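You operate a simulated robot arm through the tools that you are given. There is no shell and no other tool. Be economical: measure what you need, move in short steps, check, and stop when the job is done.

The job below is to be done with a simulated two-armed robot. You get a single attempt, and the scene is never put back.

TASK
Wipe the grey hood, carry it to the small bench and lay the cable on top.
Fine: use the blue cloth and put it back; carry with both hands. What is to be rubbed or washed off counts as gone when no trace of it is left.

Only the result counts: the job must be done as asked and must still hold three seconds after the hand-in. Knocking over, shifting, dropping, spilling or breaking anything else fails it. Flat cloth is picked up by pressing the open fingertips on it (5 to 10 N) and closing them slowly along it; thin cloth reads only 2 to 8 mm in the jaws.

THE ROBOT
Two 7-joint arms with two-finger parallel grippers on one trunk, on a base that drives. Base frame: it is fixed to the floor where the robot stands at the start and does not move with it; the origin is under the middle of the robot, x ahead of it, y to its left, z up; the surface under the hand at the start is at about z = 0.8. Units: m, degrees, N and s.
The left shoulder is at the start at [0.06, 0.144, 0.94], the right one opposite. With the tool pointing down near the work surface each hand reaches from about 0.32 to 0.74 m from the robot's upright axis, wherever it stands, measured 20 degrees to its own side. Places, roughly: grey cable ring [0.75, 2, 0.75]; top of the grey hood [0.6, 0.3, 0.9]; top of the small white bench [0.8, 2.2, 0.8]. Payload 1.57 kg a hand.
The TCP of each hand is the grasp point between the finger pads, 0.03 m short of the fingertips. In the tool frame z runs along the fingers and y along their closing line. The gripper opens to 0.11 m. The fingers are 0.024 m wide and 0.012 m thick; the gripper's body (0.048 by 0.112 m) begins 0.078 m behind the TCP.
Orientation is that of the tool frame in the base frame, as a unit quaternion [w, x, y, z]. With the fingers straight down and closing along the base's y, the tool's x points along the base's -x, its y along +y and its z along -z.

THE INTERFACE
- The arms move only by the tool apply_moves. It takes "left_commands", "right_commands" or both (then of equal length, played together; a hand with none holds still); each is a list of rows, each a list of 3 entries, a list of its own where there are three numbers: the shift along the tool's x, y, z in units of 100 mm (1.0 is 100 mm), then the turn, a rotation vector about the tool's x, y, z in units of 90 degrees (1.0 is 90 degrees), then the opening, from 0 (shut) to 1 (fully open). In form: [[[tx, ty, tz], [rx, ry, rz], gripper], ...]. A call has 1 to 20 rows; each row is the pose to reach, as a shift and turn from the pose commanded when the call began, along the tool's axes at that moment. A call with a number of a shift or a turn outside -1 to 1 is refused whole. A row lasts 0.2 s, in which the tool goes at most 0.05 m and 8.6 degrees; a call with a longer step from one row to the next is refused whole, and so is a gripper value outside its range. Where a pose cannot be reached the arm comes as near as it can. A force on the tool above 40 N (or 10 N above the force at the start of the call, whichever is more), or a blocked arm, ends the call early, and 0.2 s more pass. The fingers move at their own pace (about 0.045 m/s each) and stop on an object; they squeeze with about 42 N. The grip force told is the motor's: it shows also when the fingers shut on nothing. Time passes only in rows, and 0.2 s behind the last, so rows that repeat a pose let the fingers close. It gives the time, the measured TCP pose, the force on the tool (base axes), the opening and the grip force at its end, in the units of the frame above (readings bear some noise), with the torque about the TCP (base axes, N m) and any sound that the robot's microphone picked up.
- Cameras (640 x 400 px; columns grow to the right, rows downward): "scene" is now at [0.0281, 0.0394, 1.5399]; the picture's right is [0.56, -0.83, 0.00], its down [-0.68, -0.46, -0.57] and it looks along [0.47, 0.32, -0.82] (base axes); focal length 270 px, centre (320, 200). "left" rides on the left gripper at [0.07, -0.016, -0.141] in its tool frame; the picture's right is [0.23, 0.97, 0.00], its down [-0.86, 0.20, -0.48] and it looks along [-0.47, 0.11, 0.88] (tool axes); focal length 222 px, centre (320, 200). "right" rides on the right gripper at [0.07, 0.016, -0.141] in its tool frame; the picture's right is [-0.23, 0.97, 0.00], its down [-0.86, -0.20, -0.48] and it looks along [-0.47, -0.11, 0.88] (tool axes); focal length 222 px, centre (320, 200). There is no depth. A picture from a camera that has moved, and an enlarged one, comes with that camera's place and axes in the base frame and with its lens.
- get_image(camera): a new picture of that camera. The clock stands still meanwhile.
- raise_lower(by): slides the trunk up (or, below 0, down) by that many m; the arms and the scene camera ride with it, the base frame stays. It gives what a move gives, with no picture.
- base_move(legs): drives the robot by 1 to 6 legs, each [ahead, left, turn to the left] in m, m and degrees, along the robot's own axes; the way and the turn of a leg run together, so that a leg with both is an arc; at most 1.5 m and 180 degrees a leg. The arms and the cameras ride along, it lands a little off, and it stops where it bumps. It gives what a move gives.
- turn_head(pan, tilt): turns the head with the scene camera to pan (to the left, within 86 degrees either way) and tilt (down, from -29 to 69), counted from straight ahead of the robot. It gives what a move gives.
- close_up(camera, box): a new picture of the part [left, top, right, bottom] of that camera's present view, enlarged. The clock stands still meanwhile.
- finish_job(): hands the job in; it is judged then, once.

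Work in short steps. Places have to be worked out from the pictures, the camera data and where the tool is seen: move nearer, look again, correct. Check each grasp and each placing, and mend what went wrong. You have 120 turns and 92 pictures in all, those below and enlarged ones among them. Open the grippers and draw the arms clear of the work before you hand the job in, unless the task says otherwise; then end with one line.

The tools are called by a JSON object that holds its "method" and its "body". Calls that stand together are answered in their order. apply_moves: Moves the arms, as the interface text tells. Its arguments: {"type":"object","properties":{"left_commands":{"type":"array"},"right_commands":{"type":"array"}},"required":[]} The other tools are called the same way: raise_lower (by) slides the trunk up or down; base_move (legs) drives the base; turn_head (pan, tilt) turns the head that bears the scene camera; get_image (camera) takes a picture; close_up (camera, box) takes an enlarged picture of a part of a camera's view; finish_job () hands the job in.

At the start:

```text
time_s: 0.0
left_position: [0.4074, 0.3801, 1.1076]
left_ee_rot: [0.0, 0.0, 1.0, 0.0]
left_wrist_force: [0.0, -0.8, 0.1]
left_wrist_torque: [0.01, -0.03, 0.02]
left_grip_width: 0.1099
left_finger_force: 0.0
right_position: [0.3905, 0.0063, 1.1082]
right_ee_rot: [-0.001, 0.0, 1.0, 0.0]
right_wrist_force: [0.6, -0.2, -0.2]
right_wrist_torque: [-0.04, -0.03, 0.06]
right_grip_width: 0.1097
right_finger_force: 0.0
trunk travel left (down, up): [-0.538, 0.052]
robot x, y, heading: [-0.0006, -0.0002, -0.1]
head pan, tilt: [33.8, 55.5]
```

scene: 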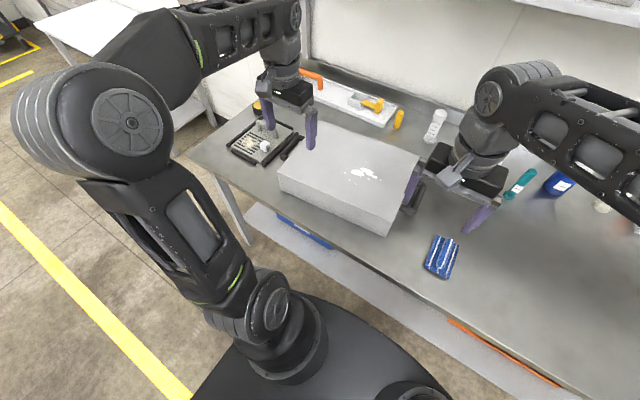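
right: 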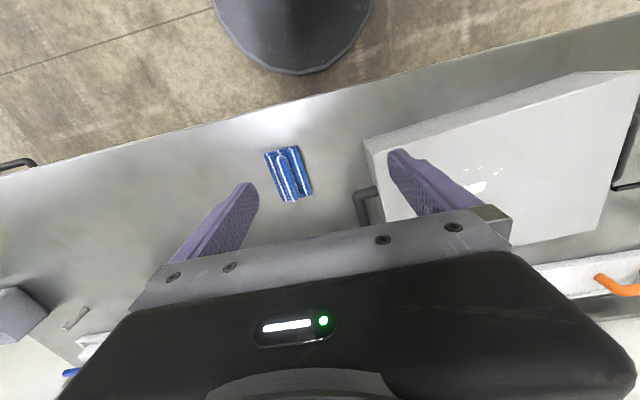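
left: 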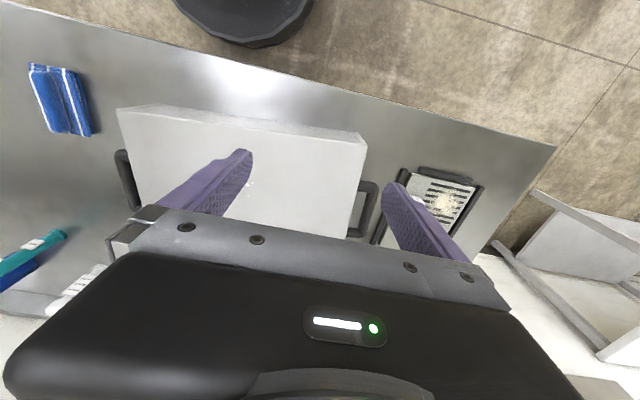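

I take close views of the hood with its spots and of the cloth before moving anything.

{"method": "close_up", "body": {"camera": "scene", "box": [220, 60, 480, 290]}}

{"method": "close_up", "body": {"camera": "right", "box": [220, 60, 640, 260]}}

{"method": "close_up", "body": {"camera": "left", "box": [0, 40, 480, 280]}}

```text
1.74 times, centred on (350, 175) of scene
camera zoom: at [0.0281, 0.0394, 1.5399], right [0.56, -0.83, 0.0], down [-0.68, -0.46, -0.57], along [0.47, 0.32, -0.82], focal length 469 px, centre (268, 244)
```

zoom: 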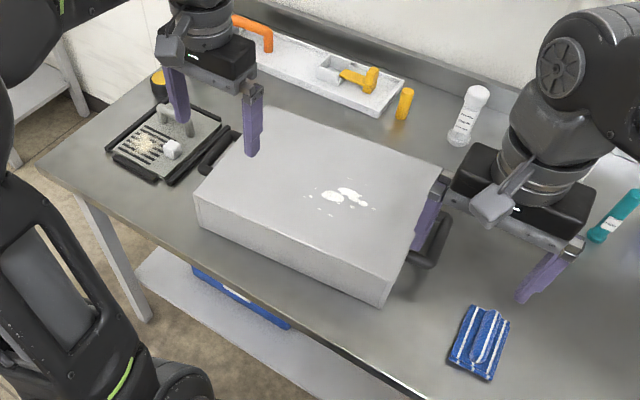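

```text
1.52 times, centred on (430, 160) of right
camera zoom: at [0.3206, 0.022, 1.2492], right [0.23, 0.97, 0.0], down [0.86, -0.2, 0.48], along [0.47, -0.11, -0.88], focal length 338 px, centre (152, 261)
```

zoom: 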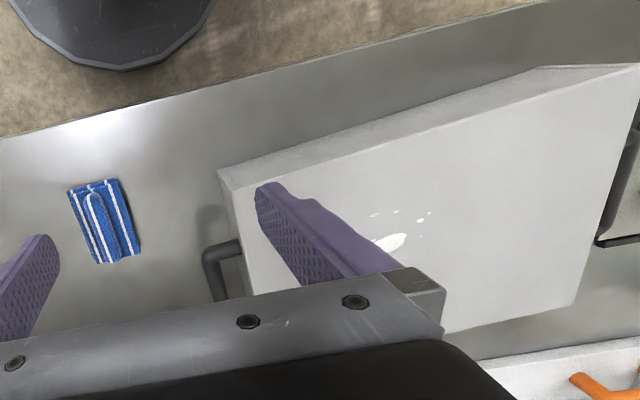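

```text
1.33 times, centred on (240, 160) of left
camera zoom: at [0.3386, 0.363, 1.2484], right [-0.23, 0.97, 0.0], down [0.86, 0.2, 0.48], along [0.47, 0.11, -0.88], focal length 296 px, centre (427, 253)
```

zoom: 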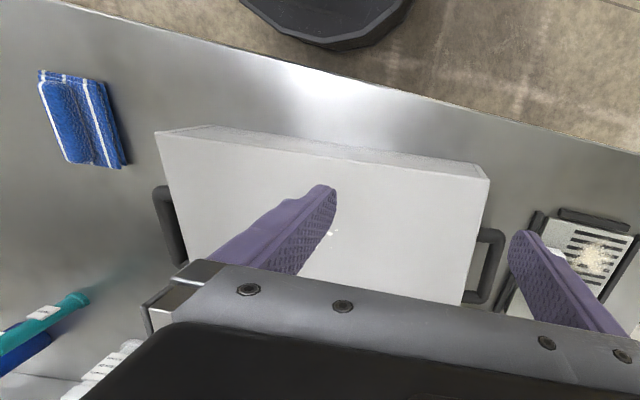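

The cloth lies at about (0.48, -0.08), about 0.115 m along x and 0.07 m along y, and the spots are on the hood's top near (0.56, 0.24). Before touching anything I look over to the small bench.

{"method": "turn_head", "body": {"pan": 72, "tilt": 20}}

{"method": "get_image", "body": {"camera": "scene"}}

```text
time_s: 1.0
left_position: [0.4073, 0.3792, 1.1067]
left_ee_rot: [0.0, 0.001, 1.0, 0.0]
left_wrist_force: [0.2, -0.1, 0.1]
left_wrist_torque: [0.0, -0.01, -0.01]
left_grip_width: 0.11
left_finger_force: 0.0
right_position: [0.3894, 0.0066, 1.1074]
right_ee_rot: [-0.001, -0.001, 1.0, 0.0]
right_wrist_force: [-0.3, 0.5, 0.4]
right_wrist_torque: [0.03, 0.01, -0.02]
right_grip_width: 0.1097
right_finger_force: 0.0
trunk travel left (down, up): [-0.538, 0.052]
robot x, y, heading: [0.003, -0.001, 0.2]
head pan, tilt: [72.0, 20.0]
```

```text
85 pictures are left
camera scene: at [-0.0025, 0.0881, 1.5926], right [0.95, -0.31, 0.0], down [-0.11, -0.33, -0.94], along [0.29, 0.89, -0.34], focal length 270 px, centre (320, 200)
```

scene: 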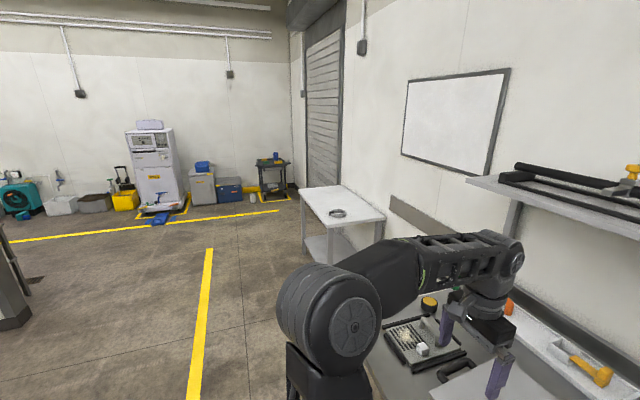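

The cable ring lies on the bench near (0.75, 1.96), so the bench has free room further left for the hood. Now I bring the right hand over the cloth with the fingers part open.

{"method": "apply_moves", "body": {"right_commands": [[[-0.2, -0.2, 0.2], [0, 0, 0], 0.45], [[-0.4, -0.4, 0.4], [0, 0, 0], 0.45], [[-0.6, -0.6, 0.6], [0, 0, 0], 0.45], [[-0.8, -0.8, 0.8], [0, 0, 0], 0.45], [[-0.92, -0.89, 1.0], [0, 0, 0], 0.45]]}}

{"method": "turn_head", "body": {"pan": 5, "tilt": 58}}

{"method": "get_image", "body": {"camera": "right"}}

{"method": "get_image", "body": {"camera": "scene"}}

```text
time_s: 2.2
left_position: [0.4077, 0.3795, 1.1071]
left_ee_rot: [0.0, 0.0, 1.0, 0.0]
left_wrist_force: [0.2, -0.1, -0.6]
left_wrist_torque: [-0.01, 0.0, 0.0]
left_grip_width: 0.1099
left_finger_force: 0.0
right_position: [0.4843, -0.0823, 1.003]
right_ee_rot: [0.0, 0.0, 1.0, 0.0]
right_wrist_force: [0.0, -0.4, 0.7]
right_wrist_torque: [0.0, 0.02, 0.02]
right_grip_width: 0.0498
right_finger_force: 0.0
trunk travel left (down, up): [-0.538, 0.052]
robot x, y, heading: [-0.0015, -0.0004, -0.2]
head pan, tilt: [72.0, 20.0]
```

```text
time_s: 3.6
left_position: [0.4077, 0.3794, 1.1065]
left_ee_rot: [0.0, 0.0, 1.0, -0.001]
left_wrist_force: [-0.4, -0.3, -0.1]
left_wrist_torque: [0.04, -0.02, 0.0]
left_grip_width: 0.1099
left_finger_force: 0.0
right_position: [0.484, -0.0812, 1.0036]
right_ee_rot: [0.0, 0.0, 1.0, 0.0]
right_wrist_force: [-0.4, -0.8, 0.2]
right_wrist_torque: [0.01, -0.04, -0.04]
right_grip_width: 0.0494
right_finger_force: 0.1
trunk travel left (down, up): [-0.538, 0.052]
robot x, y, heading: [0.0008, 0.0032, 0.1]
head pan, tilt: [5.0, 58.0]
```

```text
84 pictures are left
camera right: at [0.4138, -0.0665, 1.1463], right [0.23, 0.97, 0.0], down [0.86, -0.2, 0.48], along [0.47, -0.11, -0.88], focal length 222 px, centre (320, 200)
```

right: 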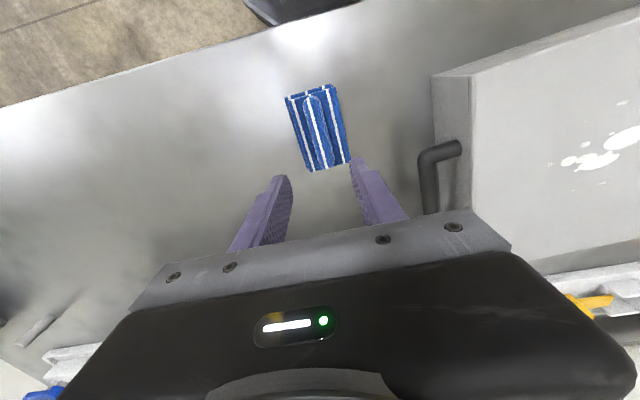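

```text
83 pictures are left
camera scene: at [0.0373, 0.0056, 1.5369], right [0.09, -1.0, 0.0], down [-0.84, -0.07, -0.53], along [0.53, 0.05, -0.85], focal length 270 px, centre (320, 200)
```

scene: 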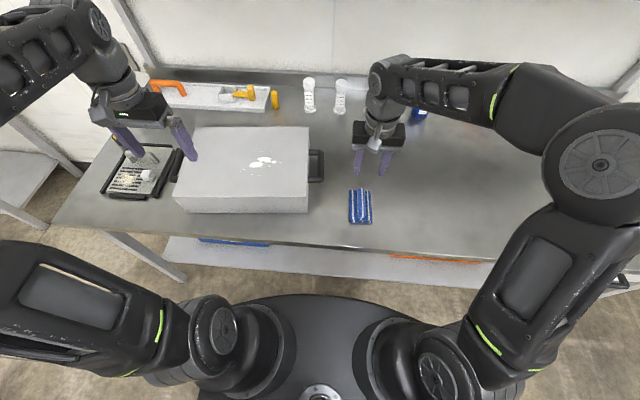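

The two views agree: cloth centred at (0.484, -0.082), its fold running along x between the fingers. I lower to just above it.

{"method": "apply_moves", "body": {"right_commands": [[[0, 0, 0.4], [0, 0, 0], 0.42], [[0, 0, 0.8], [0, 0, 0], 0.42], [[0, 0, 1.0], [0, 0, 0], 0.42]]}}

{"method": "apply_moves", "body": {"right_commands": [[[0, 0, 0.2], [0, 0, 0], 0.42], [[0, 0, 0.4], [0, 0, 0], 0.42], [[0, 0, 0.47], [0, 0, 0], 0.42]]}}

{"method": "close_up", "body": {"camera": "right", "box": [220, 0, 420, 200]}}

```text
time_s: 4.4
left_position: [0.4068, 0.3804, 1.1068]
left_ee_rot: [0.0, -0.001, 1.0, 0.0]
left_wrist_force: [0.5, -0.4, -1.1]
left_wrist_torque: [0.01, -0.01, 0.01]
left_grip_width: 0.11
left_finger_force: 0.1
right_position: [0.4815, -0.0846, 0.9052]
right_ee_rot: [0.0, 0.0, 1.0, 0.001]
right_wrist_force: [-0.3, 0.0, -0.6]
right_wrist_torque: [-0.01, -0.03, 0.01]
right_grip_width: 0.0463
right_finger_force: 0.0
trunk travel left (down, up): [-0.538, 0.052]
robot x, y, heading: [-0.0007, 0.0058, 0.3]
head pan, tilt: [5.0, 58.0]
```

```text
time_s: 5.2
left_position: [0.4078, 0.3792, 1.1069]
left_ee_rot: [0.0, -0.001, 1.0, 0.001]
left_wrist_force: [-0.1, -0.2, -0.2]
left_wrist_torque: [0.0, 0.02, 0.01]
left_grip_width: 0.1102
left_finger_force: 0.0
right_position: [0.4833, -0.0823, 0.859]
right_ee_rot: [0.0, 0.001, 1.0, 0.0]
right_wrist_force: [0.6, 0.3, -0.7]
right_wrist_torque: [-0.02, -0.03, -0.03]
right_grip_width: 0.0463
right_finger_force: 0.0
trunk travel left (down, up): [-0.538, 0.052]
robot x, y, heading: [-0.0007, -0.0008, -0.0]
head pan, tilt: [5.0, 58.0]
```

```text
2.00 times, centred on (320, 100) of right
camera zoom: at [0.4125, -0.067, 1.0024], right [0.23, 0.97, 0.0], down [0.85, -0.2, 0.48], along [0.47, -0.11, -0.88], focal length 444 px, centre (320, 400)
```

zoom: 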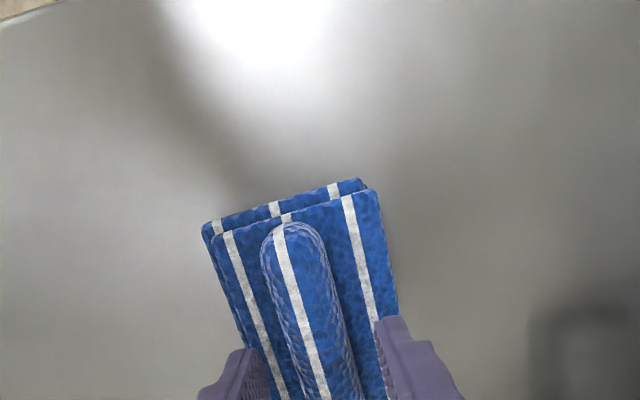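

The fingers straddle the cloth's fold neatly. I go down in small steps until a light press.

{"method": "apply_moves", "body": {"right_commands": [[[0, 0, 0.06], [0, 0, 0], 0.42], [[0, 0, 0.12], [0, 0, 0], 0.42], [[0, 0, 0.17], [0, 0, 0], 0.42], [[0, 0, 0.17], [0, 0, 0], 0.42]]}}

```text
time_s: 6.3
left_position: [0.4063, 0.3793, 1.1073]
left_ee_rot: [0.001, 0.0, 1.0, 0.0]
left_wrist_force: [0.3, -0.5, -0.2]
left_wrist_torque: [0.01, -0.03, -0.03]
left_grip_width: 0.1101
left_finger_force: 0.1
right_position: [0.4827, -0.0836, 0.8489]
right_ee_rot: [0.003, 0.001, 1.0, 0.001]
right_wrist_force: [-8.8, -1.9, 23.5]
right_wrist_torque: [-0.17, 0.39, 0.02]
right_grip_width: 0.0463
right_finger_force: 0.0
trunk travel left (down, up): [-0.538, 0.052]
robot x, y, heading: [-0.0032, -0.0008, 0.1]
head pan, tilt: [5.0, 58.0]
stopped in row 4 (right hand): the force on the tool passed its limit at 41 N (the readings are from after the stop); the commanded pose is now the measured one
```

Contact is at a TCP height of about 0.849, too hard at 23 N. I back off a little.

{"method": "apply_moves", "body": {"right_commands": [[[0, 0, -0.02], [0, 0, 0], 0.42], [[0, 0, -0.02], [0, 0, 0], 0.42]]}}

```text
time_s: 6.9
left_position: [0.4077, 0.3788, 1.1062]
left_ee_rot: [0.002, 0.0, 1.0, 0.0]
left_wrist_force: [0.3, 0.3, 0.3]
left_wrist_torque: [0.0, 0.01, -0.01]
left_grip_width: 0.1099
left_finger_force: 0.2
right_position: [0.4829, -0.0832, 0.8477]
right_ee_rot: [0.004, 0.0, 1.0, 0.001]
right_wrist_force: [-5.4, 1.0, 9.6]
right_wrist_torque: [-0.02, 0.24, -0.06]
right_grip_width: 0.0462
right_finger_force: 0.0
trunk travel left (down, up): [-0.538, 0.052]
robot x, y, heading: [0.0007, -0.0004, -0.1]
head pan, tilt: [5.0, 58.0]
```

Press force is now about 10 N, so I close slowly along the cloth.

{"method": "apply_moves", "body": {"right_commands": [[[0, 0, 0], [0, 0, 0], 0.36], [[0, 0, 0], [0, 0, 0], 0.3], [[0, 0, 0], [0, 0, 0], 0.24], [[0, 0, 0], [0, 0, 0], 0.18], [[0, 0, 0], [0, 0, 0], 0.12], [[0, 0, 0], [0, 0, 0], 0.06], [[0, 0, 0], [0, 0, 0], 0], [[0, 0, 0], [0, 0, 0], 0], [[0, 0, 0], [0, 0, 0], 0]]}}

{"method": "close_up", "body": {"camera": "right", "box": [220, 0, 420, 200]}}

```text
time_s: 8.9
left_position: [0.4066, 0.379, 1.106]
left_ee_rot: [0.0, 0.001, 1.0, 0.001]
left_wrist_force: [-0.3, 0.4, -0.4]
left_wrist_torque: [-0.01, -0.02, -0.02]
left_grip_width: 0.1098
left_finger_force: 0.0
right_position: [0.484, -0.0833, 0.8489]
right_ee_rot: [0.003, 0.0, 1.0, 0.0]
right_wrist_force: [-0.3, 2.6, 8.0]
right_wrist_torque: [0.0, 0.11, 0.03]
right_grip_width: 0.023
right_finger_force: 35.4
trunk travel left (down, up): [-0.538, 0.052]
robot x, y, heading: [-0.0022, -0.0021, -0.1]
head pan, tilt: [5.0, 58.0]
```

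```text
2.00 times, centred on (320, 100) of right
camera zoom: at [0.4136, -0.0676, 0.9899], right [0.23, 0.97, 0.0], down [0.85, -0.2, 0.48], along [0.47, -0.11, -0.88], focal length 444 px, centre (320, 400)
```

zoom: 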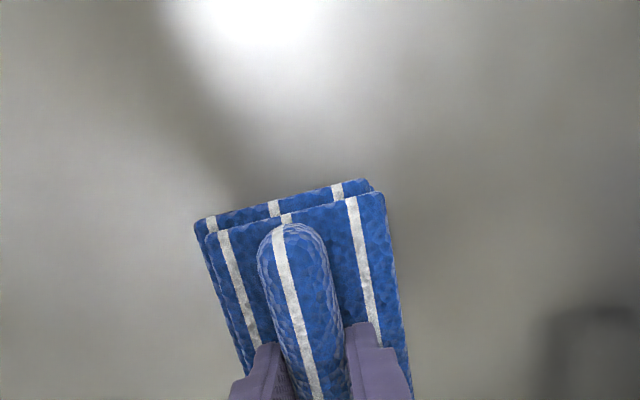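

The fold is held at 23 mm with 35 N. I lift the cloth straight up and shift the left hand aside for room.

{"method": "apply_moves", "body": {"right_commands": [[[0, 0, -0.3], [0, 0, 0], 0], [[0, 0, -0.6], [0, 0, 0], 0], [[0, 0, -1.0], [0, 0, 0], 0], [[0, 0, -1.0], [0, 0, 0], 0], [[0, 0, -1.0], [0, 0, 0], 0]], "left_commands": [[[0, 0.3, 0], [0, 0, 0], 1], [[0, 0.6, 0], [0, 0, 0], 1], [[0, 1.0, 0], [0, 0, 0], 1], [[0, 1.0, 0], [0, 0, 0], 1], [[0, 1.0, 0], [0, 0, 0], 1]]}}

{"method": "apply_moves", "body": {"right_commands": [[[0, 0, -0.3], [0, 0, 0], 0], [[-0.1, 0.25, -0.5], [0, 0, 0], 0], [[-0.2, 0.6, -0.6], [0, 0, 0], 0], [[-0.4, 1.0, -0.6], [0, 0, 0], 0], [[-0.4, 1.0, -0.6], [0, 0, 0], 0]]}}

{"method": "get_image", "body": {"camera": "right"}}

{"method": "get_image", "body": {"camera": "scene"}}

```text
time_s: 10.1
left_position: [0.4074, 0.4775, 1.107]
left_ee_rot: [0.0, 0.0, 1.0, 0.001]
left_wrist_force: [-0.4, -0.4, 0.6]
left_wrist_torque: [-0.01, 0.0, -0.01]
left_grip_width: 0.1102
left_finger_force: 0.0
right_position: [0.4838, -0.0798, 0.9474]
right_ee_rot: [0.003, -0.001, 1.0, 0.001]
right_wrist_force: [0.5, -0.1, 0.6]
right_wrist_torque: [0.01, -0.01, -0.03]
right_grip_width: 0.0231
right_finger_force: 34.8
trunk travel left (down, up): [-0.538, 0.052]
robot x, y, heading: [-0.003, -0.0004, -0.0]
head pan, tilt: [5.0, 58.0]
```

```text
time_s: 11.3
left_position: [0.4069, 0.4776, 1.108]
left_ee_rot: [0.001, 0.0, 1.0, 0.0]
left_wrist_force: [0.2, 0.8, 0.7]
left_wrist_torque: [0.01, -0.03, 0.01]
left_grip_width: 0.1101
left_finger_force: 0.0
right_position: [0.5244, 0.0174, 1.0069]
right_ee_rot: [0.003, 0.0, 1.0, 0.001]
right_wrist_force: [0.0, -0.2, 0.4]
right_wrist_torque: [0.01, -0.01, 0.01]
right_grip_width: 0.023
right_finger_force: 35.4
trunk travel left (down, up): [-0.538, 0.052]
robot x, y, heading: [-0.0004, -0.004, -0.0]
head pan, tilt: [5.0, 58.0]
```

```text
80 pictures are left
camera right: at [0.4535, 0.0324, 1.1484], right [0.23, 0.97, 0.0], down [0.85, -0.2, 0.48], along [0.47, -0.11, -0.88], focal length 222 px, centre (320, 200)
```

right: 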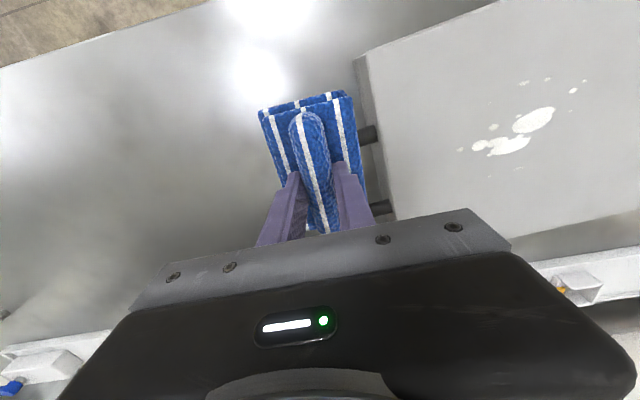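

```text
79 pictures are left
camera scene: at [0.0366, 0.0047, 1.5369], right [0.09, -1.0, 0.0], down [-0.84, -0.07, -0.53], along [0.53, 0.05, -0.85], focal length 270 px, centre (320, 200)
```

scene: 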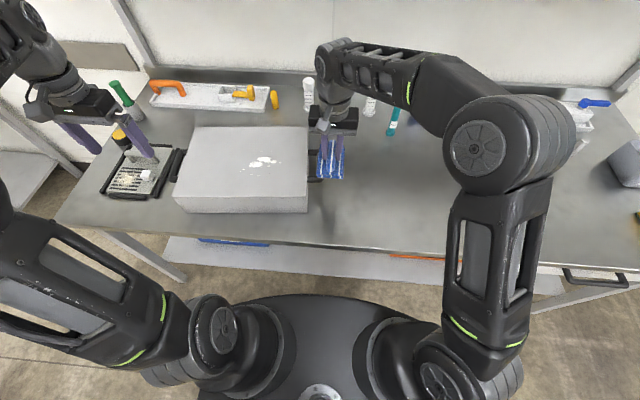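

Spots span about x 0.50–0.60, y 0.16–0.28 on the hood's top. I carry the cloth over them.

{"method": "apply_moves", "body": {"right_commands": [[[-0.1, 0.4, 0], [0, 0, 0], 0], [[-0.2, 0.8, 0], [0, 0, 0], 0], [[-0.27, 1.0, 0], [0, 0, 0], 0]]}}

{"method": "apply_moves", "body": {"right_commands": [[[0, 0.4, 0], [0, 0, 0], 0], [[0, 0.8, 0.15], [0, 0, 0], 0], [[0, 1.0, 0.35], [0, 0, 0], 0], [[0, 1.0, 0.45], [0, 0, 0], 0]]}}

```text
time_s: 12.1
left_position: [0.4084, 0.4786, 1.1075]
left_ee_rot: [0.0, 0.0, 1.0, 0.0]
left_wrist_force: [-0.4, 0.7, -0.1]
left_wrist_torque: [-0.02, -0.02, 0.01]
left_grip_width: 0.1096
left_finger_force: 0.1
right_position: [0.552, 0.1175, 1.0072]
right_ee_rot: [0.003, 0.0, 1.0, 0.0]
right_wrist_force: [-0.2, 1.6, -0.2]
right_wrist_torque: [0.0, 0.02, -0.03]
right_grip_width: 0.0228
right_finger_force: 35.2
trunk travel left (down, up): [-0.538, 0.052]
robot x, y, heading: [0.001, 0.0016, -0.0]
head pan, tilt: [5.0, 58.0]
```

```text
time_s: 13.1
left_position: [0.4097, 0.4756, 1.1079]
left_ee_rot: [0.0, 0.001, 1.0, 0.001]
left_wrist_force: [0.0, -0.6, 0.0]
left_wrist_torque: [0.07, 0.02, -0.02]
left_grip_width: 0.1097
left_finger_force: 0.2
right_position: [0.5267, 0.2013, 0.9769]
right_ee_rot: [0.006, 0.0, 1.0, 0.003]
right_wrist_force: [1.3, -1.1, -0.8]
right_wrist_torque: [0.04, 0.02, 0.0]
right_grip_width: 0.0231
right_finger_force: 35.3
right hand out of reach, approached as far as the arm can: row 1, 2, 3, 4
trunk travel left (down, up): [-0.538, 0.052]
robot x, y, heading: [0.0021, -0.0013, 0.1]
head pan, tilt: [5.0, 58.0]
```

The right arm runs out of reach there (stopped at y≈0.20). I raise the cloth, pull back, and slide the base 0.18 m left.

{"method": "apply_moves", "body": {"right_commands": [[[0, -0.2, -0.3], [0, 0, 0], 0], [[0, -0.5, -0.6], [0, 0, 0], 0], [[0, -0.9, -0.8], [0, 0, 0], 0], [[0, -1.0, -0.8], [0, 0, 0], 0]]}}

{"method": "base_move", "body": {"legs": [[0, 0.18, 0]]}}

{"method": "get_image", "body": {"camera": "scene"}}

```text
time_s: 14.1
left_position: [0.4075, 0.4772, 1.1086]
left_ee_rot: [0.001, 0.0, 1.0, 0.0]
left_wrist_force: [0.1, -0.5, 0.1]
left_wrist_torque: [0.02, 0.0, -0.01]
left_grip_width: 0.1097
left_finger_force: 0.1
right_position: [0.5251, 0.1001, 1.0554]
right_ee_rot: [0.004, 0.001, 1.0, 0.001]
right_wrist_force: [0.3, -1.0, -0.8]
right_wrist_torque: [0.03, -0.05, -0.02]
right_grip_width: 0.023
right_finger_force: 35.5
right hand out of reach, approached as far as the arm can: row 1, 2, 3
trunk travel left (down, up): [-0.538, 0.052]
robot x, y, heading: [-0.0023, -0.001, -0.3]
head pan, tilt: [5.0, 58.0]
```

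```text
time_s: 15.6
left_position: [0.4094, 0.6604, 1.1058]
left_ee_rot: [0.0, 0.001, 1.0, 0.0]
left_wrist_force: [-0.3, 0.7, 0.7]
left_wrist_torque: [-0.04, 0.01, -0.01]
left_grip_width: 0.1099
left_finger_force: 0.0
right_position: [0.5259, 0.2835, 1.0548]
right_ee_rot: [0.003, 0.001, 1.0, 0.001]
right_wrist_force: [0.3, 0.6, -0.9]
right_wrist_torque: [-0.03, 0.0, -0.02]
right_grip_width: 0.0225
right_finger_force: 35.7
trunk travel left (down, up): [-0.538, 0.052]
robot x, y, heading: [0.0013, 0.1819, -0.2]
head pan, tilt: [5.0, 58.0]
```

```text
78 pictures are left
camera scene: at [0.0376, 0.1894, 1.5368], right [0.08, -1.0, 0.0], down [-0.85, -0.07, -0.53], along [0.53, 0.04, -0.85], focal length 270 px, centre (320, 200)
```

scene: 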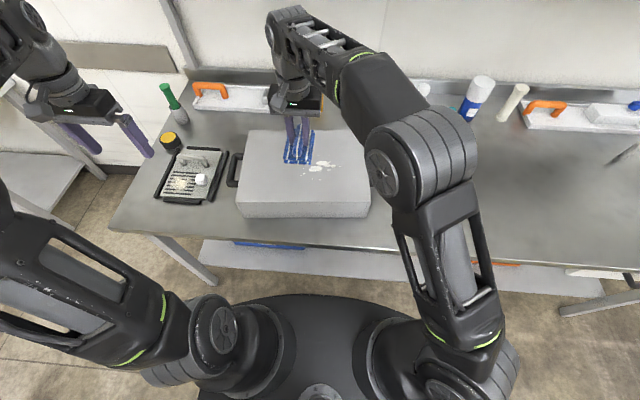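

The base is at y=0.18 and the cloth hangs above the hood at (0.526, 0.284). I move to (0.55, 0.24) and lower toward the surface.

{"method": "apply_moves", "body": {"right_commands": [[[-0.1, -0.2, 0.3], [0, 0, 0], 0], [[-0.25, -0.45, 0.6], [0, 0, 0], 0], [[-0.25, -0.45, 0.9], [0, 0, 0], 0], [[-0.25, -0.45, 1.0], [0, 0, 0], 0]]}}

{"method": "apply_moves", "body": {"right_commands": [[[0, 0, 0.03], [0, 0, 0], 0], [[0, 0, 0.06], [0, 0, 0], 0]]}}

```text
time_s: 16.6
left_position: [0.4092, 0.6606, 1.1072]
left_ee_rot: [0.0, 0.002, 1.0, 0.0]
left_wrist_force: [-0.5, 0.2, -0.5]
left_wrist_torque: [0.0, 0.0, 0.02]
left_grip_width: 0.1096
left_finger_force: 0.0
right_position: [0.5517, 0.2376, 0.954]
right_ee_rot: [0.003, 0.002, 1.0, 0.0]
right_wrist_force: [0.0, 0.1, -0.8]
right_wrist_torque: [0.03, 0.02, 0.01]
right_grip_width: 0.0228
right_finger_force: 35.1
trunk travel left (down, up): [-0.538, 0.052]
robot x, y, heading: [-0.0002, 0.184, -0.1]
head pan, tilt: [5.0, 58.0]
```

```text
time_s: 17.2
left_position: [0.4092, 0.6604, 1.1072]
left_ee_rot: [0.0, 0.002, 1.0, 0.001]
left_wrist_force: [0.1, -0.3, -1.1]
left_wrist_torque: [0.0, -0.02, 0.03]
left_grip_width: 0.11
left_finger_force: 0.0
right_position: [0.5525, 0.2378, 0.9489]
right_ee_rot: [0.004, 0.002, 1.0, 0.001]
right_wrist_force: [0.3, -0.1, -0.4]
right_wrist_torque: [0.0, 0.01, -0.01]
right_grip_width: 0.0228
right_finger_force: 35.1
trunk travel left (down, up): [-0.538, 0.052]
robot x, y, heading: [0.0006, 0.1845, -0.1]
head pan, tilt: [5.0, 58.0]
```

No contact yet at 0.949; I keep lowering in 3 mm steps.

{"method": "apply_moves", "body": {"right_commands": [[[0, 0, 0.03], [0, 0, 0], 0], [[0, 0, 0.05], [0, 0, 0], 0], [[0, 0, 0.05], [0, 0, 0], 0]]}}

{"method": "apply_moves", "body": {"right_commands": [[[0, 0, 0.03], [0, 0, 0], 0], [[0, 0, 0.05], [0, 0, 0], 0], [[0, 0, 0.05], [0, 0, 0], 0]]}}

```text
time_s: 18.0
left_position: [0.4072, 0.6591, 1.1087]
left_ee_rot: [0.001, 0.001, 1.0, 0.0]
left_wrist_force: [-0.5, -0.3, -0.2]
left_wrist_torque: [0.0, -0.01, -0.02]
left_grip_width: 0.1101
left_finger_force: 0.1
right_position: [0.5519, 0.2378, 0.9473]
right_ee_rot: [0.007, 0.002, 1.0, 0.003]
right_wrist_force: [3.0, -3.9, 32.5]
right_wrist_torque: [-0.39, 0.98, 0.01]
right_grip_width: 0.0225
right_finger_force: 35.8
trunk travel left (down, up): [-0.538, 0.052]
robot x, y, heading: [-0.0013, 0.1833, -0.1]
head pan, tilt: [5.0, 58.0]
```

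```text
time_s: 18.4
left_position: [0.4095, 0.6605, 1.1083]
left_ee_rot: [0.001, 0.002, 1.0, 0.0]
left_wrist_force: [-0.7, 0.6, 0.1]
left_wrist_torque: [-0.04, 0.01, 0.0]
left_grip_width: 0.1102
left_finger_force: 0.0
right_position: [0.5522, 0.2386, 0.9478]
right_ee_rot: [0.007, 0.002, 1.0, 0.004]
right_wrist_force: [-4.7, -4.2, 16.6]
right_wrist_torque: [-0.49, 0.79, -0.02]
right_grip_width: 0.0231
right_finger_force: 36.1
trunk travel left (down, up): [-0.538, 0.052]
robot x, y, heading: [0.0005, 0.1847, -0.1]
head pan, tilt: [5.0, 58.0]
stopped in row 1 (right hand): the force on the tool passed its limit at 46 N (the readings are from after the stop); the commanded pose is now the measured one
```

Contact is at 0.948 and the press is 17 N. I ease off 1 mm and stroke along y in slow steps.

{"method": "apply_moves", "body": {"right_commands": [[[0, 0.0, -0.01], [0, 0, 0], 0], [[0, 0.2, -0.01], [0, 0, 0], 0], [[0, 0.4, -0.01], [0, 0, 0], 0], [[0, 0.6, -0.01], [0, 0, 0], 0], [[0, 0.4, -0.01], [0, 0, 0], 0], [[0, 0.2, -0.01], [0, 0, 0], 0], [[0, 0, -0.01], [0, 0, 0], 0], [[0, -0.2, -0.01], [0, 0, 0], 0], [[0, -0.4, -0.01], [0, 0, 0], 0], [[0, -0.6, -0.01], [0, 0, 0], 0], [[0, -0.8, -0.01], [0, 0, 0], 0], [[0, -0.6, -0.01], [0, 0, 0], 0], [[0, -0.4, -0.01], [0, 0, 0], 0], [[0, -0.2, -0.01], [0, 0, 0], 0], [[0, 0, -0.01], [0, 0, 0], 0]]}}

{"method": "get_image", "body": {"camera": "right"}}

{"method": "close_up", "body": {"camera": "scene", "box": [200, 90, 400, 230]}}

```text
time_s: 21.0
left_position: [0.4084, 0.6596, 1.1077]
left_ee_rot: [0.001, 0.002, 1.0, 0.001]
left_wrist_force: [0.5, 0.0, -0.2]
left_wrist_torque: [0.01, 0.02, 0.02]
left_grip_width: 0.1097
left_finger_force: 0.0
right_position: [0.5554, 0.1629, 0.9472]
right_ee_rot: [0.009, 0.005, 1.0, 0.0]
right_wrist_force: [-5.6, -4.4, 15.4]
right_wrist_torque: [0.07, 0.28, 0.09]
right_grip_width: 0.0229
right_finger_force: 35.3
trunk travel left (down, up): [-0.538, 0.052]
robot x, y, heading: [0.0009, 0.1824, -0.2]
head pan, tilt: [5.0, 58.0]
stopped in row 12 (right hand): the force on the tool passed its limit at 44 N (the readings are from after the stop); the commanded pose is now the measured one
```

```text
77 pictures are left
camera right: at [0.4828, 0.1795, 1.0888], right [0.23, 0.97, 0.0], down [0.84, -0.2, 0.49], along [0.48, -0.11, -0.87], focal length 222 px, centre (320, 200)
```

right: 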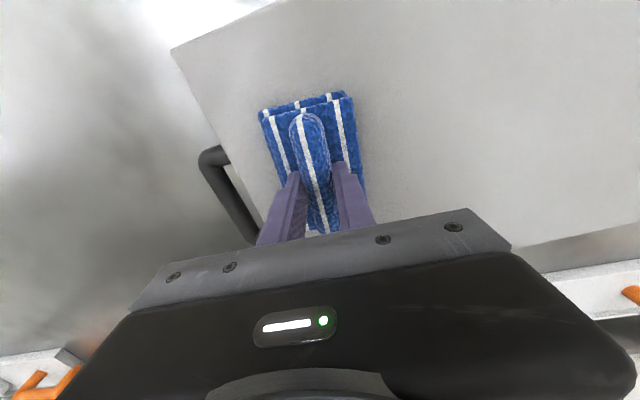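

```text
2.86 times, centred on (300, 160) of scene
camera zoom: at [0.0361, 0.1877, 1.5366], right [0.08, -1.0, 0.0], down [-0.84, -0.07, -0.53], along [0.53, 0.04, -0.85], focal length 770 px, centre (377, 314)
```

zoom: 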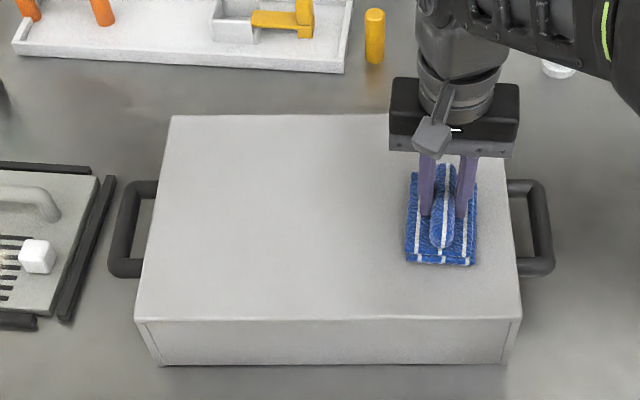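

The visible spots appear gone. I lift off and inspect the whole top closely.

{"method": "apply_moves", "body": {"right_commands": [[[0, 0, -0.3], [0, 0, 0], 0], [[0, -0.3, -0.7], [0, 0, 0], 0], [[0, -0.7, -1.0], [0, 0, 0], 0], [[0, -1.0, -1.0], [0, 0, 0], 0]]}}

{"method": "close_up", "body": {"camera": "scene", "box": [220, 110, 400, 220]}}

{"method": "get_image", "body": {"camera": "right"}}

```text
time_s: 22.0
left_position: [0.4086, 0.659, 1.1082]
left_ee_rot: [0.001, 0.002, 1.0, 0.001]
left_wrist_force: [0.0, -0.7, -0.1]
left_wrist_torque: [0.0, -0.03, 0.0]
left_grip_width: 0.1099
left_finger_force: 0.0
right_position: [0.5526, 0.0635, 1.0474]
right_ee_rot: [0.007, 0.002, 1.0, -0.001]
right_wrist_force: [-0.5, -0.1, -0.8]
right_wrist_torque: [-0.01, 0.04, 0.0]
right_grip_width: 0.0227
right_finger_force: 35.8
trunk travel left (down, up): [-0.538, 0.052]
robot x, y, heading: [0.0019, 0.1837, -0.2]
head pan, tilt: [5.0, 58.0]
```

```text
3.56 times, centred on (310, 165) of scene
camera zoom: at [0.0378, 0.1872, 1.5368], right [0.08, -1.0, 0.0], down [-0.85, -0.07, -0.53], along [0.53, 0.04, -0.85], focal length 959 px, centre (356, 324)
```

zoom: 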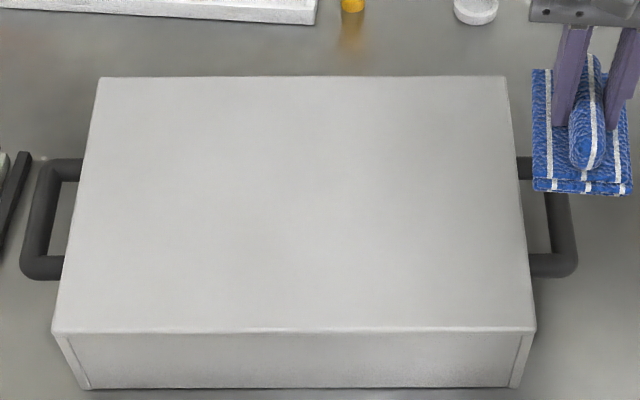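

```text
74 pictures are left
camera right: at [0.481, 0.0798, 1.1885], right [0.23, 0.97, 0.0], down [0.85, -0.2, 0.49], along [0.48, -0.11, -0.87], focal length 222 px, centre (320, 200)
```

right: 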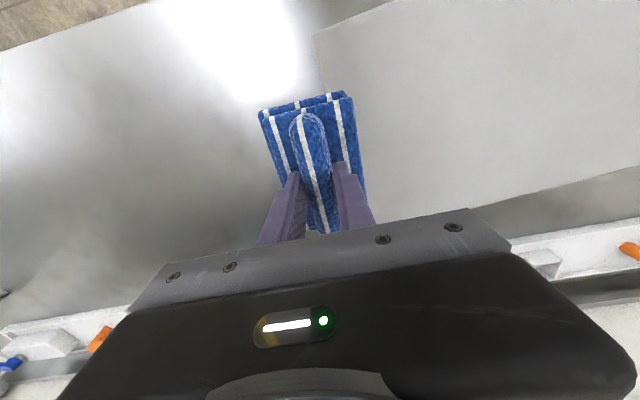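

The top is spotless. I take the cloth back to its place at (0.484, -0.082).

{"method": "apply_moves", "body": {"right_commands": [[[0.25, -0.35, 0], [0, 0, 0], 0], [[0.5, -0.7, 0], [0, 0, 0], 0], [[0.69, -1.0, 0], [0, 0, 0], 0]]}}

{"method": "apply_moves", "body": {"right_commands": [[[0, -0.3, 0.2], [0, 0, 0], 0], [[0, -0.46, 0.6], [0, 0, 0], 0], [[0, -0.46, 1.0], [0, 0, 0], 0], [[0, -0.46, 1.0], [0, 0, 0], 0], [[0, -0.46, 1.0], [0, 0, 0], 0]]}}

```text
time_s: 22.8
left_position: [0.4085, 0.6588, 1.1077]
left_ee_rot: [0.001, 0.001, 1.0, 0.001]
left_wrist_force: [0.4, -0.4, -0.4]
left_wrist_torque: [0.02, -0.01, 0.01]
left_grip_width: 0.1099
left_finger_force: 0.0
right_position: [0.4802, -0.0367, 1.0445]
right_ee_rot: [0.008, 0.003, 1.0, -0.001]
right_wrist_force: [-0.1, -0.9, -0.1]
right_wrist_torque: [-0.04, -0.02, -0.02]
right_grip_width: 0.0231
right_finger_force: 35.1
trunk travel left (down, up): [-0.538, 0.052]
robot x, y, heading: [-0.0003, 0.1802, -0.2]
head pan, tilt: [5.0, 58.0]
```

```text
time_s: 24.0
left_position: [0.4101, 0.6592, 1.1077]
left_ee_rot: [0.0, 0.002, 1.0, 0.0]
left_wrist_force: [-0.3, -0.8, -0.1]
left_wrist_torque: [0.03, -0.02, 0.0]
left_grip_width: 0.1099
left_finger_force: 0.1
right_position: [0.4827, -0.0845, 0.9443]
right_ee_rot: [0.009, 0.003, 1.0, -0.001]
right_wrist_force: [-0.4, 0.5, -0.8]
right_wrist_torque: [-0.04, 0.0, -0.03]
right_grip_width: 0.023
right_finger_force: 35.1
trunk travel left (down, up): [-0.538, 0.052]
robot x, y, heading: [-0.0007, 0.1817, -0.3]
head pan, tilt: [5.0, 58.0]
```

The hand is at (0.483, -0.084, 0.944); the cloth's underside is about 5 cm below the TCP, so I lower to 0.851 and open gently.

{"method": "apply_moves", "body": {"right_commands": [[[0, 0.02, 0.4], [0, 0, 0], 0], [[0, 0.02, 0.8], [0, 0, 0], 0], [[0, 0.02, 0.92], [0, 0, 0], 0], [[0, 0.02, 0.94], [0, 0, 0], 0]]}}

{"method": "apply_moves", "body": {"right_commands": [[[0, 0, 0], [0, 0, 0], 0.1], [[0, 0, 0], [0, 0, 0], 0.2], [[0, 0, 0], [0, 0, 0], 0.3], [[0, 0, 0], [0, 0, 0], 0.4], [[0, 0, 0], [0, 0, 0], 0.42], [[0, 0, -0.2], [0, 0, 0], 0.42], [[0, 0, -0.6], [0, 0, 0], 0.45], [[0, 0, -1.0], [0, 0, 0], 0.45]]}}

{"method": "get_image", "body": {"camera": "right"}}

```text
time_s: 25.0
left_position: [0.41, 0.6588, 1.1068]
left_ee_rot: [0.0, 0.002, 1.0, 0.0]
left_wrist_force: [0.1, -0.3, -0.2]
left_wrist_torque: [-0.02, 0.02, -0.01]
left_grip_width: 0.1102
left_finger_force: 0.1
right_position: [0.4867, -0.0819, 0.8491]
right_ee_rot: [0.008, 0.003, 1.0, -0.001]
right_wrist_force: [0.1, 1.3, -1.0]
right_wrist_torque: [-0.01, 0.01, -0.01]
right_grip_width: 0.0229
right_finger_force: 35.2
trunk travel left (down, up): [-0.538, 0.052]
robot x, y, heading: [-0.001, 0.1777, 0.1]
head pan, tilt: [5.0, 58.0]
```

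```text
time_s: 26.8
left_position: [0.4085, 0.6597, 1.1081]
left_ee_rot: [0.002, 0.002, 1.0, 0.0]
left_wrist_force: [-0.1, -0.4, 0.4]
left_wrist_torque: [0.01, 0.0, -0.01]
left_grip_width: 0.1101
left_finger_force: 0.1
right_position: [0.4844, -0.0799, 0.9497]
right_ee_rot: [0.008, 0.004, 1.0, -0.001]
right_wrist_force: [0.4, 0.3, 0.8]
right_wrist_torque: [-0.02, -0.02, 0.03]
right_grip_width: 0.0496
right_finger_force: 0.0
trunk travel left (down, up): [-0.538, 0.052]
robot x, y, heading: [0.0031, 0.1867, -0.2]
head pan, tilt: [5.0, 58.0]
```

```text
73 pictures are left
camera right: at [0.4132, -0.0636, 1.0916], right [0.23, 0.97, 0.0], down [0.85, -0.2, 0.49], along [0.48, -0.11, -0.87], focal length 222 px, centre (320, 200)
```

right: 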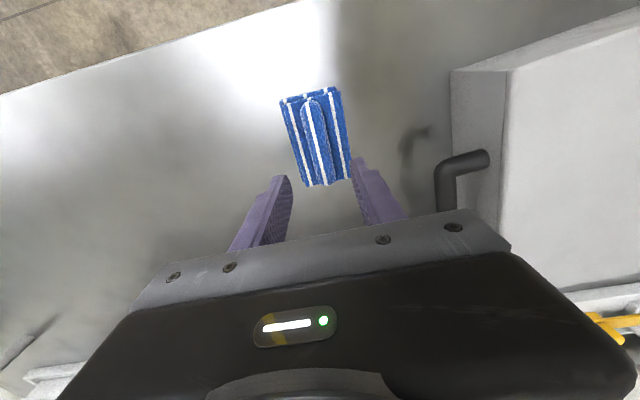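

The cloth is back in place. The hood has yaw ≈ +4.5°, with its handle bars near (0.546, 0.511) and (0.583, 0.045), z≈0.865. I raise the right hand and centre the base on the hood.

{"method": "apply_moves", "body": {"right_commands": [[[0, 0, -0.4], [0, 0, 0], 0.4], [[0, 0.3, -0.8], [0, 0, 0], 0.4], [[0, 0.3, -1.0], [0, 0, 0], 0.4]], "left_commands": [[[-0.3, -0.3, 0], [0, 0, 0], 0.4], [[-0.6, -0.6, 0], [0, 0, 0], 0.4], [[-0.9, -0.9, 0], [0, 0, 0], 0.4]]}}

{"method": "base_move", "body": {"legs": [[0, 0.095, 0]]}}

{"method": "get_image", "body": {"camera": "right"}}

{"method": "get_image", "body": {"camera": "left"}}

{"method": "close_up", "body": {"camera": "scene", "box": [200, 90, 440, 240]}}

```text
time_s: 27.6
left_position: [0.4994, 0.5673, 1.1079]
left_ee_rot: [0.002, 0.002, 1.0, 0.002]
left_wrist_force: [0.0, -0.4, -0.3]
left_wrist_torque: [0.01, -0.01, 0.01]
left_grip_width: 0.0438
left_finger_force: 0.2
right_position: [0.4858, -0.0525, 1.0496]
right_ee_rot: [0.009, 0.004, 1.0, 0.0]
right_wrist_force: [0.3, -0.3, -0.1]
right_wrist_torque: [0.07, -0.01, 0.01]
right_grip_width: 0.0441
right_finger_force: 0.1
trunk travel left (down, up): [-0.538, 0.052]
robot x, y, heading: [0.002, 0.1841, -0.5]
head pan, tilt: [5.0, 58.0]
```

```text
time_s: 28.7
left_position: [0.4991, 0.6669, 1.1078]
left_ee_rot: [0.001, 0.001, 1.0, 0.0]
left_wrist_force: [0.0, 0.3, 0.7]
left_wrist_torque: [-0.03, -0.03, -0.01]
left_grip_width: 0.0439
left_finger_force: 0.1
right_position: [0.4858, 0.045, 1.0493]
right_ee_rot: [0.007, 0.004, 1.0, -0.002]
right_wrist_force: [-0.1, 1.7, 0.4]
right_wrist_torque: [-0.04, -0.01, 0.0]
right_grip_width: 0.0437
right_finger_force: 0.1
trunk travel left (down, up): [-0.538, 0.052]
robot x, y, heading: [0.0023, 0.2765, 0.1]
head pan, tilt: [5.0, 58.0]
```

```text
72 pictures are left
camera right: at [0.4138, 0.0622, 1.1914], right [0.23, 0.97, 0.0], down [0.85, -0.2, 0.49], along [0.48, -0.11, -0.87], focal length 222 px, centre (320, 200)
```

right: 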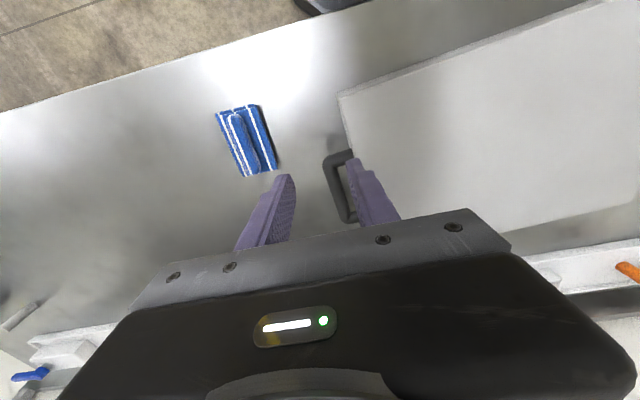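

```text
71 pictures are left
camera left: at [0.4294, 0.6502, 1.2481], right [-0.22, 0.97, 0.0], down [0.85, 0.2, 0.48], along [0.47, 0.11, -0.88], focal length 222 px, centre (320, 200)
```

left: 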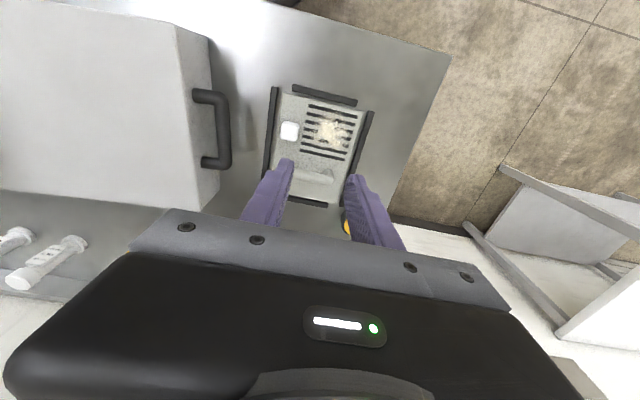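

```text
2.67 times, centred on (320, 165) of scene
camera zoom: at [0.038, 0.2849, 1.5368], right [0.08, -1.0, 0.0], down [-0.85, -0.07, -0.53], along [0.53, 0.04, -0.85], focal length 719 px, centre (320, 293)
```

zoom: 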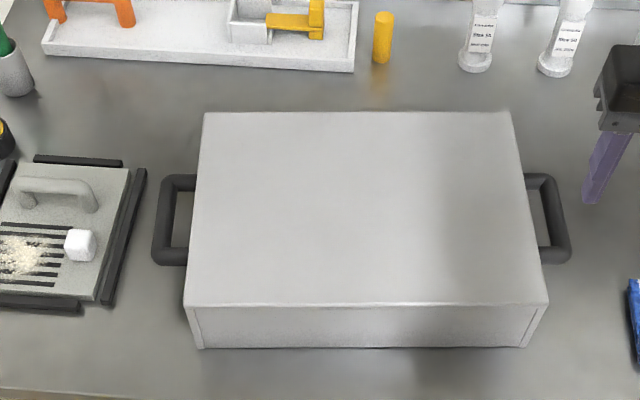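

Handle bars come out near (0.543, 0.511) left and (0.583, 0.053) right. I bring both hands above them, turned 4.5° with the hood, and look again from close by.

{"method": "apply_moves", "body": {"right_commands": [[[-0.2, 0.0, 0.0], [0, 0, 0], 0.36], [[-0.5, 0.0, 0.0], [0, 0, 0], 0.36], [[-0.8, 0.0, 0.0], [0, 0, -0.03], 0.36], [[-0.97, 0.07, 0.3], [0, 0, -0.05], 0.36]], "left_commands": [[[-0.1, -0.3, 0.0], [0, 0, 0], 0.36], [[-0.2, -0.6, 0.0], [0, 0, 0], 0.36], [[-0.3, -0.9, 0.2], [0, 0, -0.03], 0.36], [[-0.44, -1.0, 0.6], [0, 0, -0.05], 0.36]]}}

{"method": "apply_moves", "body": {"right_commands": [[[0, 0, 0.2], [0, 0, 0], 0.36], [[0, 0, 0.3], [0, 0, 0], 0.36], [[0, 0, 0.3], [0, 0, 0], 0.36]], "left_commands": [[[0, -0.3, 0.1], [0, 0, 0], 0.36], [[0, -0.56, 0.4], [0, 0, 0], 0.36], [[0, -0.56, 0.6], [0, 0, 0], 0.36]]}}

{"method": "get_image", "body": {"camera": "right"}}

{"method": "get_image", "body": {"camera": "left"}}

{"method": "close_up", "body": {"camera": "scene", "box": [200, 90, 440, 240]}}

```text
time_s: 29.7
left_position: [0.5439, 0.5664, 1.0466]
left_ee_rot: [0.001, -0.038, 0.999, 0.001]
left_wrist_force: [0.8, 0.3, 0.1]
left_wrist_torque: [-0.01, -0.01, -0.03]
left_grip_width: 0.0397
left_finger_force: 0.1
right_position: [0.5853, 0.0504, 1.0191]
right_ee_rot: [0.007, -0.038, 0.999, -0.002]
right_wrist_force: [0.3, -0.2, -0.5]
right_wrist_torque: [-0.01, 0.07, 0.02]
right_grip_width: 0.0398
right_finger_force: 0.1
trunk travel left (down, up): [-0.538, 0.052]
robot x, y, heading: [-0.0015, 0.2767, -0.3]
head pan, tilt: [5.0, 58.0]
```

```text
time_s: 30.5
left_position: [0.548, 0.5095, 0.9864]
left_ee_rot: [0.002, -0.037, 0.999, 0.001]
left_wrist_force: [-0.3, 0.8, -0.1]
left_wrist_torque: [-0.02, 0.03, 0.0]
left_grip_width: 0.0394
left_finger_force: 0.1
right_position: [0.5839, 0.0505, 0.99]
right_ee_rot: [0.008, -0.035, 0.999, -0.002]
right_wrist_force: [-0.2, -0.3, 0.4]
right_wrist_torque: [0.0, 0.02, -0.02]
right_grip_width: 0.0396
right_finger_force: 0.0
trunk travel left (down, up): [-0.538, 0.052]
robot x, y, heading: [0.0007, 0.28, -0.4]
head pan, tilt: [5.0, 58.0]
```

```text
69 pictures are left
camera right: at [0.5114, 0.0612, 1.132], right [0.16, 0.99, 0.0], down [0.86, -0.14, 0.49], along [0.49, -0.08, -0.87], focal length 222 px, centre (320, 200)
```

right: 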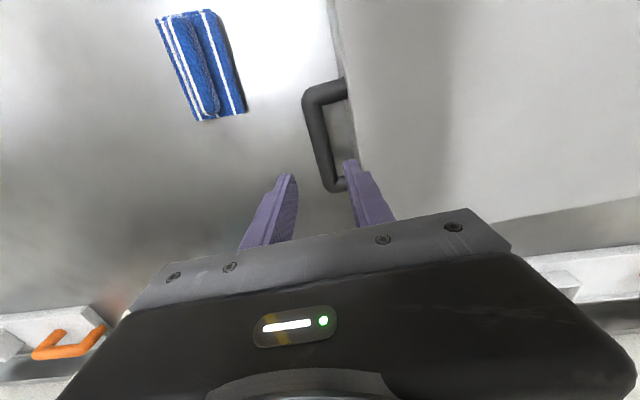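

```text
68 pictures are left
camera left: at [0.4794, 0.4882, 1.1278], right [-0.3, 0.95, 0.0], down [0.84, 0.26, 0.48], along [0.46, 0.14, -0.88], focal length 222 px, centre (320, 200)
```

left: 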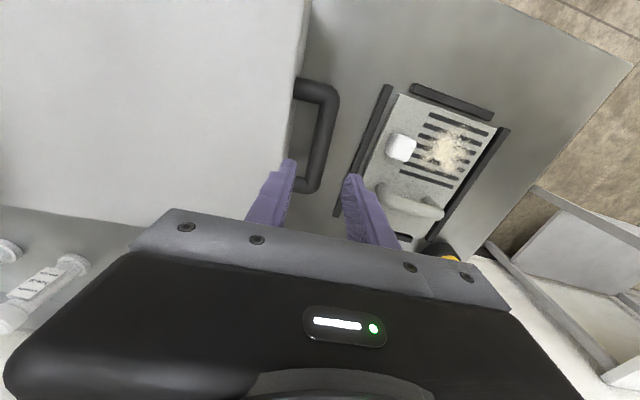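

```text
2.67 times, centred on (320, 165) of scene
camera zoom: at [0.0383, 0.2833, 1.5369], right [0.08, -1.0, 0.0], down [-0.85, -0.07, -0.53], along [0.53, 0.04, -0.85], focal length 719 px, centre (320, 293)
```

zoom: 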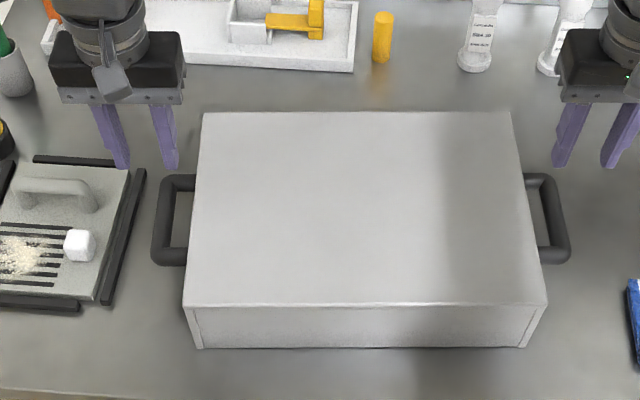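

Wrist views put the bars at (0.583, 0.056) and (0.535, 0.512). I correct by a few mm and lower until the tips are just above bar height.

{"method": "apply_moves", "body": {"right_commands": [[[0, 0.05, 0.4], [0, 0, 0], 0.36], [[0, 0.05, 0.8], [0, 0, 0], 0.36], [[0, 0.05, 0.82], [0, 0, 0], 0.36]], "left_commands": [[[0.1, 0.03, 0.4], [0, 0, 0], 0.36], [[0.1, 0.03, 0.8], [0, 0, 0], 0.36], [[0.1, 0.03, 0.8], [0, 0, 0], 0.36]]}}

{"method": "close_up", "body": {"camera": "right", "box": [220, 60, 420, 240]}}

{"method": "close_up", "body": {"camera": "left", "box": [220, 60, 420, 240]}}

{"method": "close_up", "body": {"camera": "scene", "box": [200, 90, 440, 240]}}

```text
time_s: 31.3
left_position: [0.5349, 0.5134, 0.9063]
left_ee_rot: [0.002, -0.037, 0.999, 0.001]
left_wrist_force: [-0.1, -0.2, -0.4]
left_wrist_torque: [0.01, -0.03, 0.0]
left_grip_width: 0.0398
left_finger_force: 0.2
right_position: [0.5814, 0.0544, 0.9102]
right_ee_rot: [0.007, -0.036, 0.999, -0.002]
right_wrist_force: [0.6, 0.2, -0.1]
right_wrist_torque: [-0.02, -0.02, 0.02]
right_grip_width: 0.0396
right_finger_force: 0.1
trunk travel left (down, up): [-0.538, 0.052]
robot x, y, heading: [-0.0013, 0.2774, 0.1]
head pan, tilt: [5.0, 58.0]
```

```text
2.22 times, centred on (320, 150) of right
camera zoom: at [0.5091, 0.0656, 1.0512], right [0.16, 0.99, 0.0], down [0.86, -0.14, 0.49], along [0.49, -0.08, -0.87], focal length 494 px, centre (320, 311)
```

zoom: 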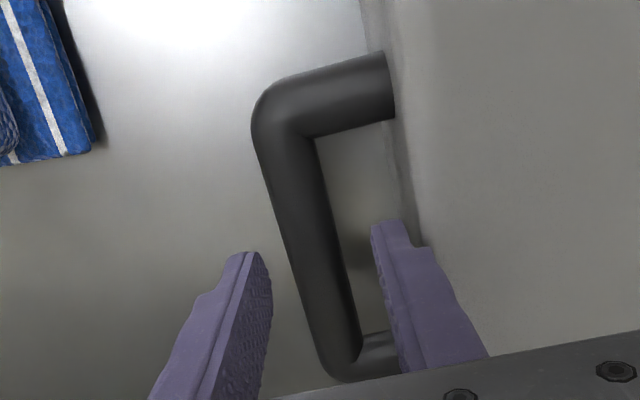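

```text
2.22 times, centred on (320, 150) of left
camera zoom: at [0.467, 0.4909, 1.0471], right [-0.3, 0.95, 0.0], down [0.84, 0.26, 0.48], along [0.46, 0.14, -0.88], focal length 494 px, centre (320, 311)
```

zoom: 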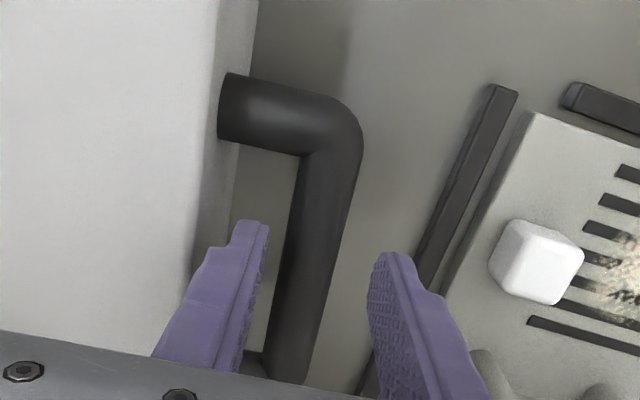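

```text
2.67 times, centred on (320, 165) of scene
camera zoom: at [0.0375, 0.2831, 1.5369], right [0.08, -1.0, 0.0], down [-0.84, -0.07, -0.53], along [0.53, 0.04, -0.85], focal length 719 px, centre (320, 293)
```

zoom: 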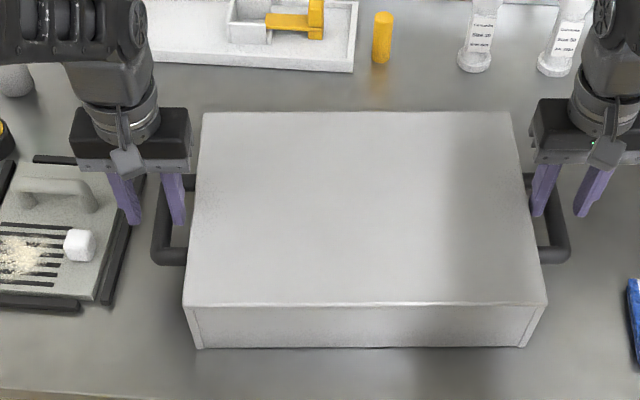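

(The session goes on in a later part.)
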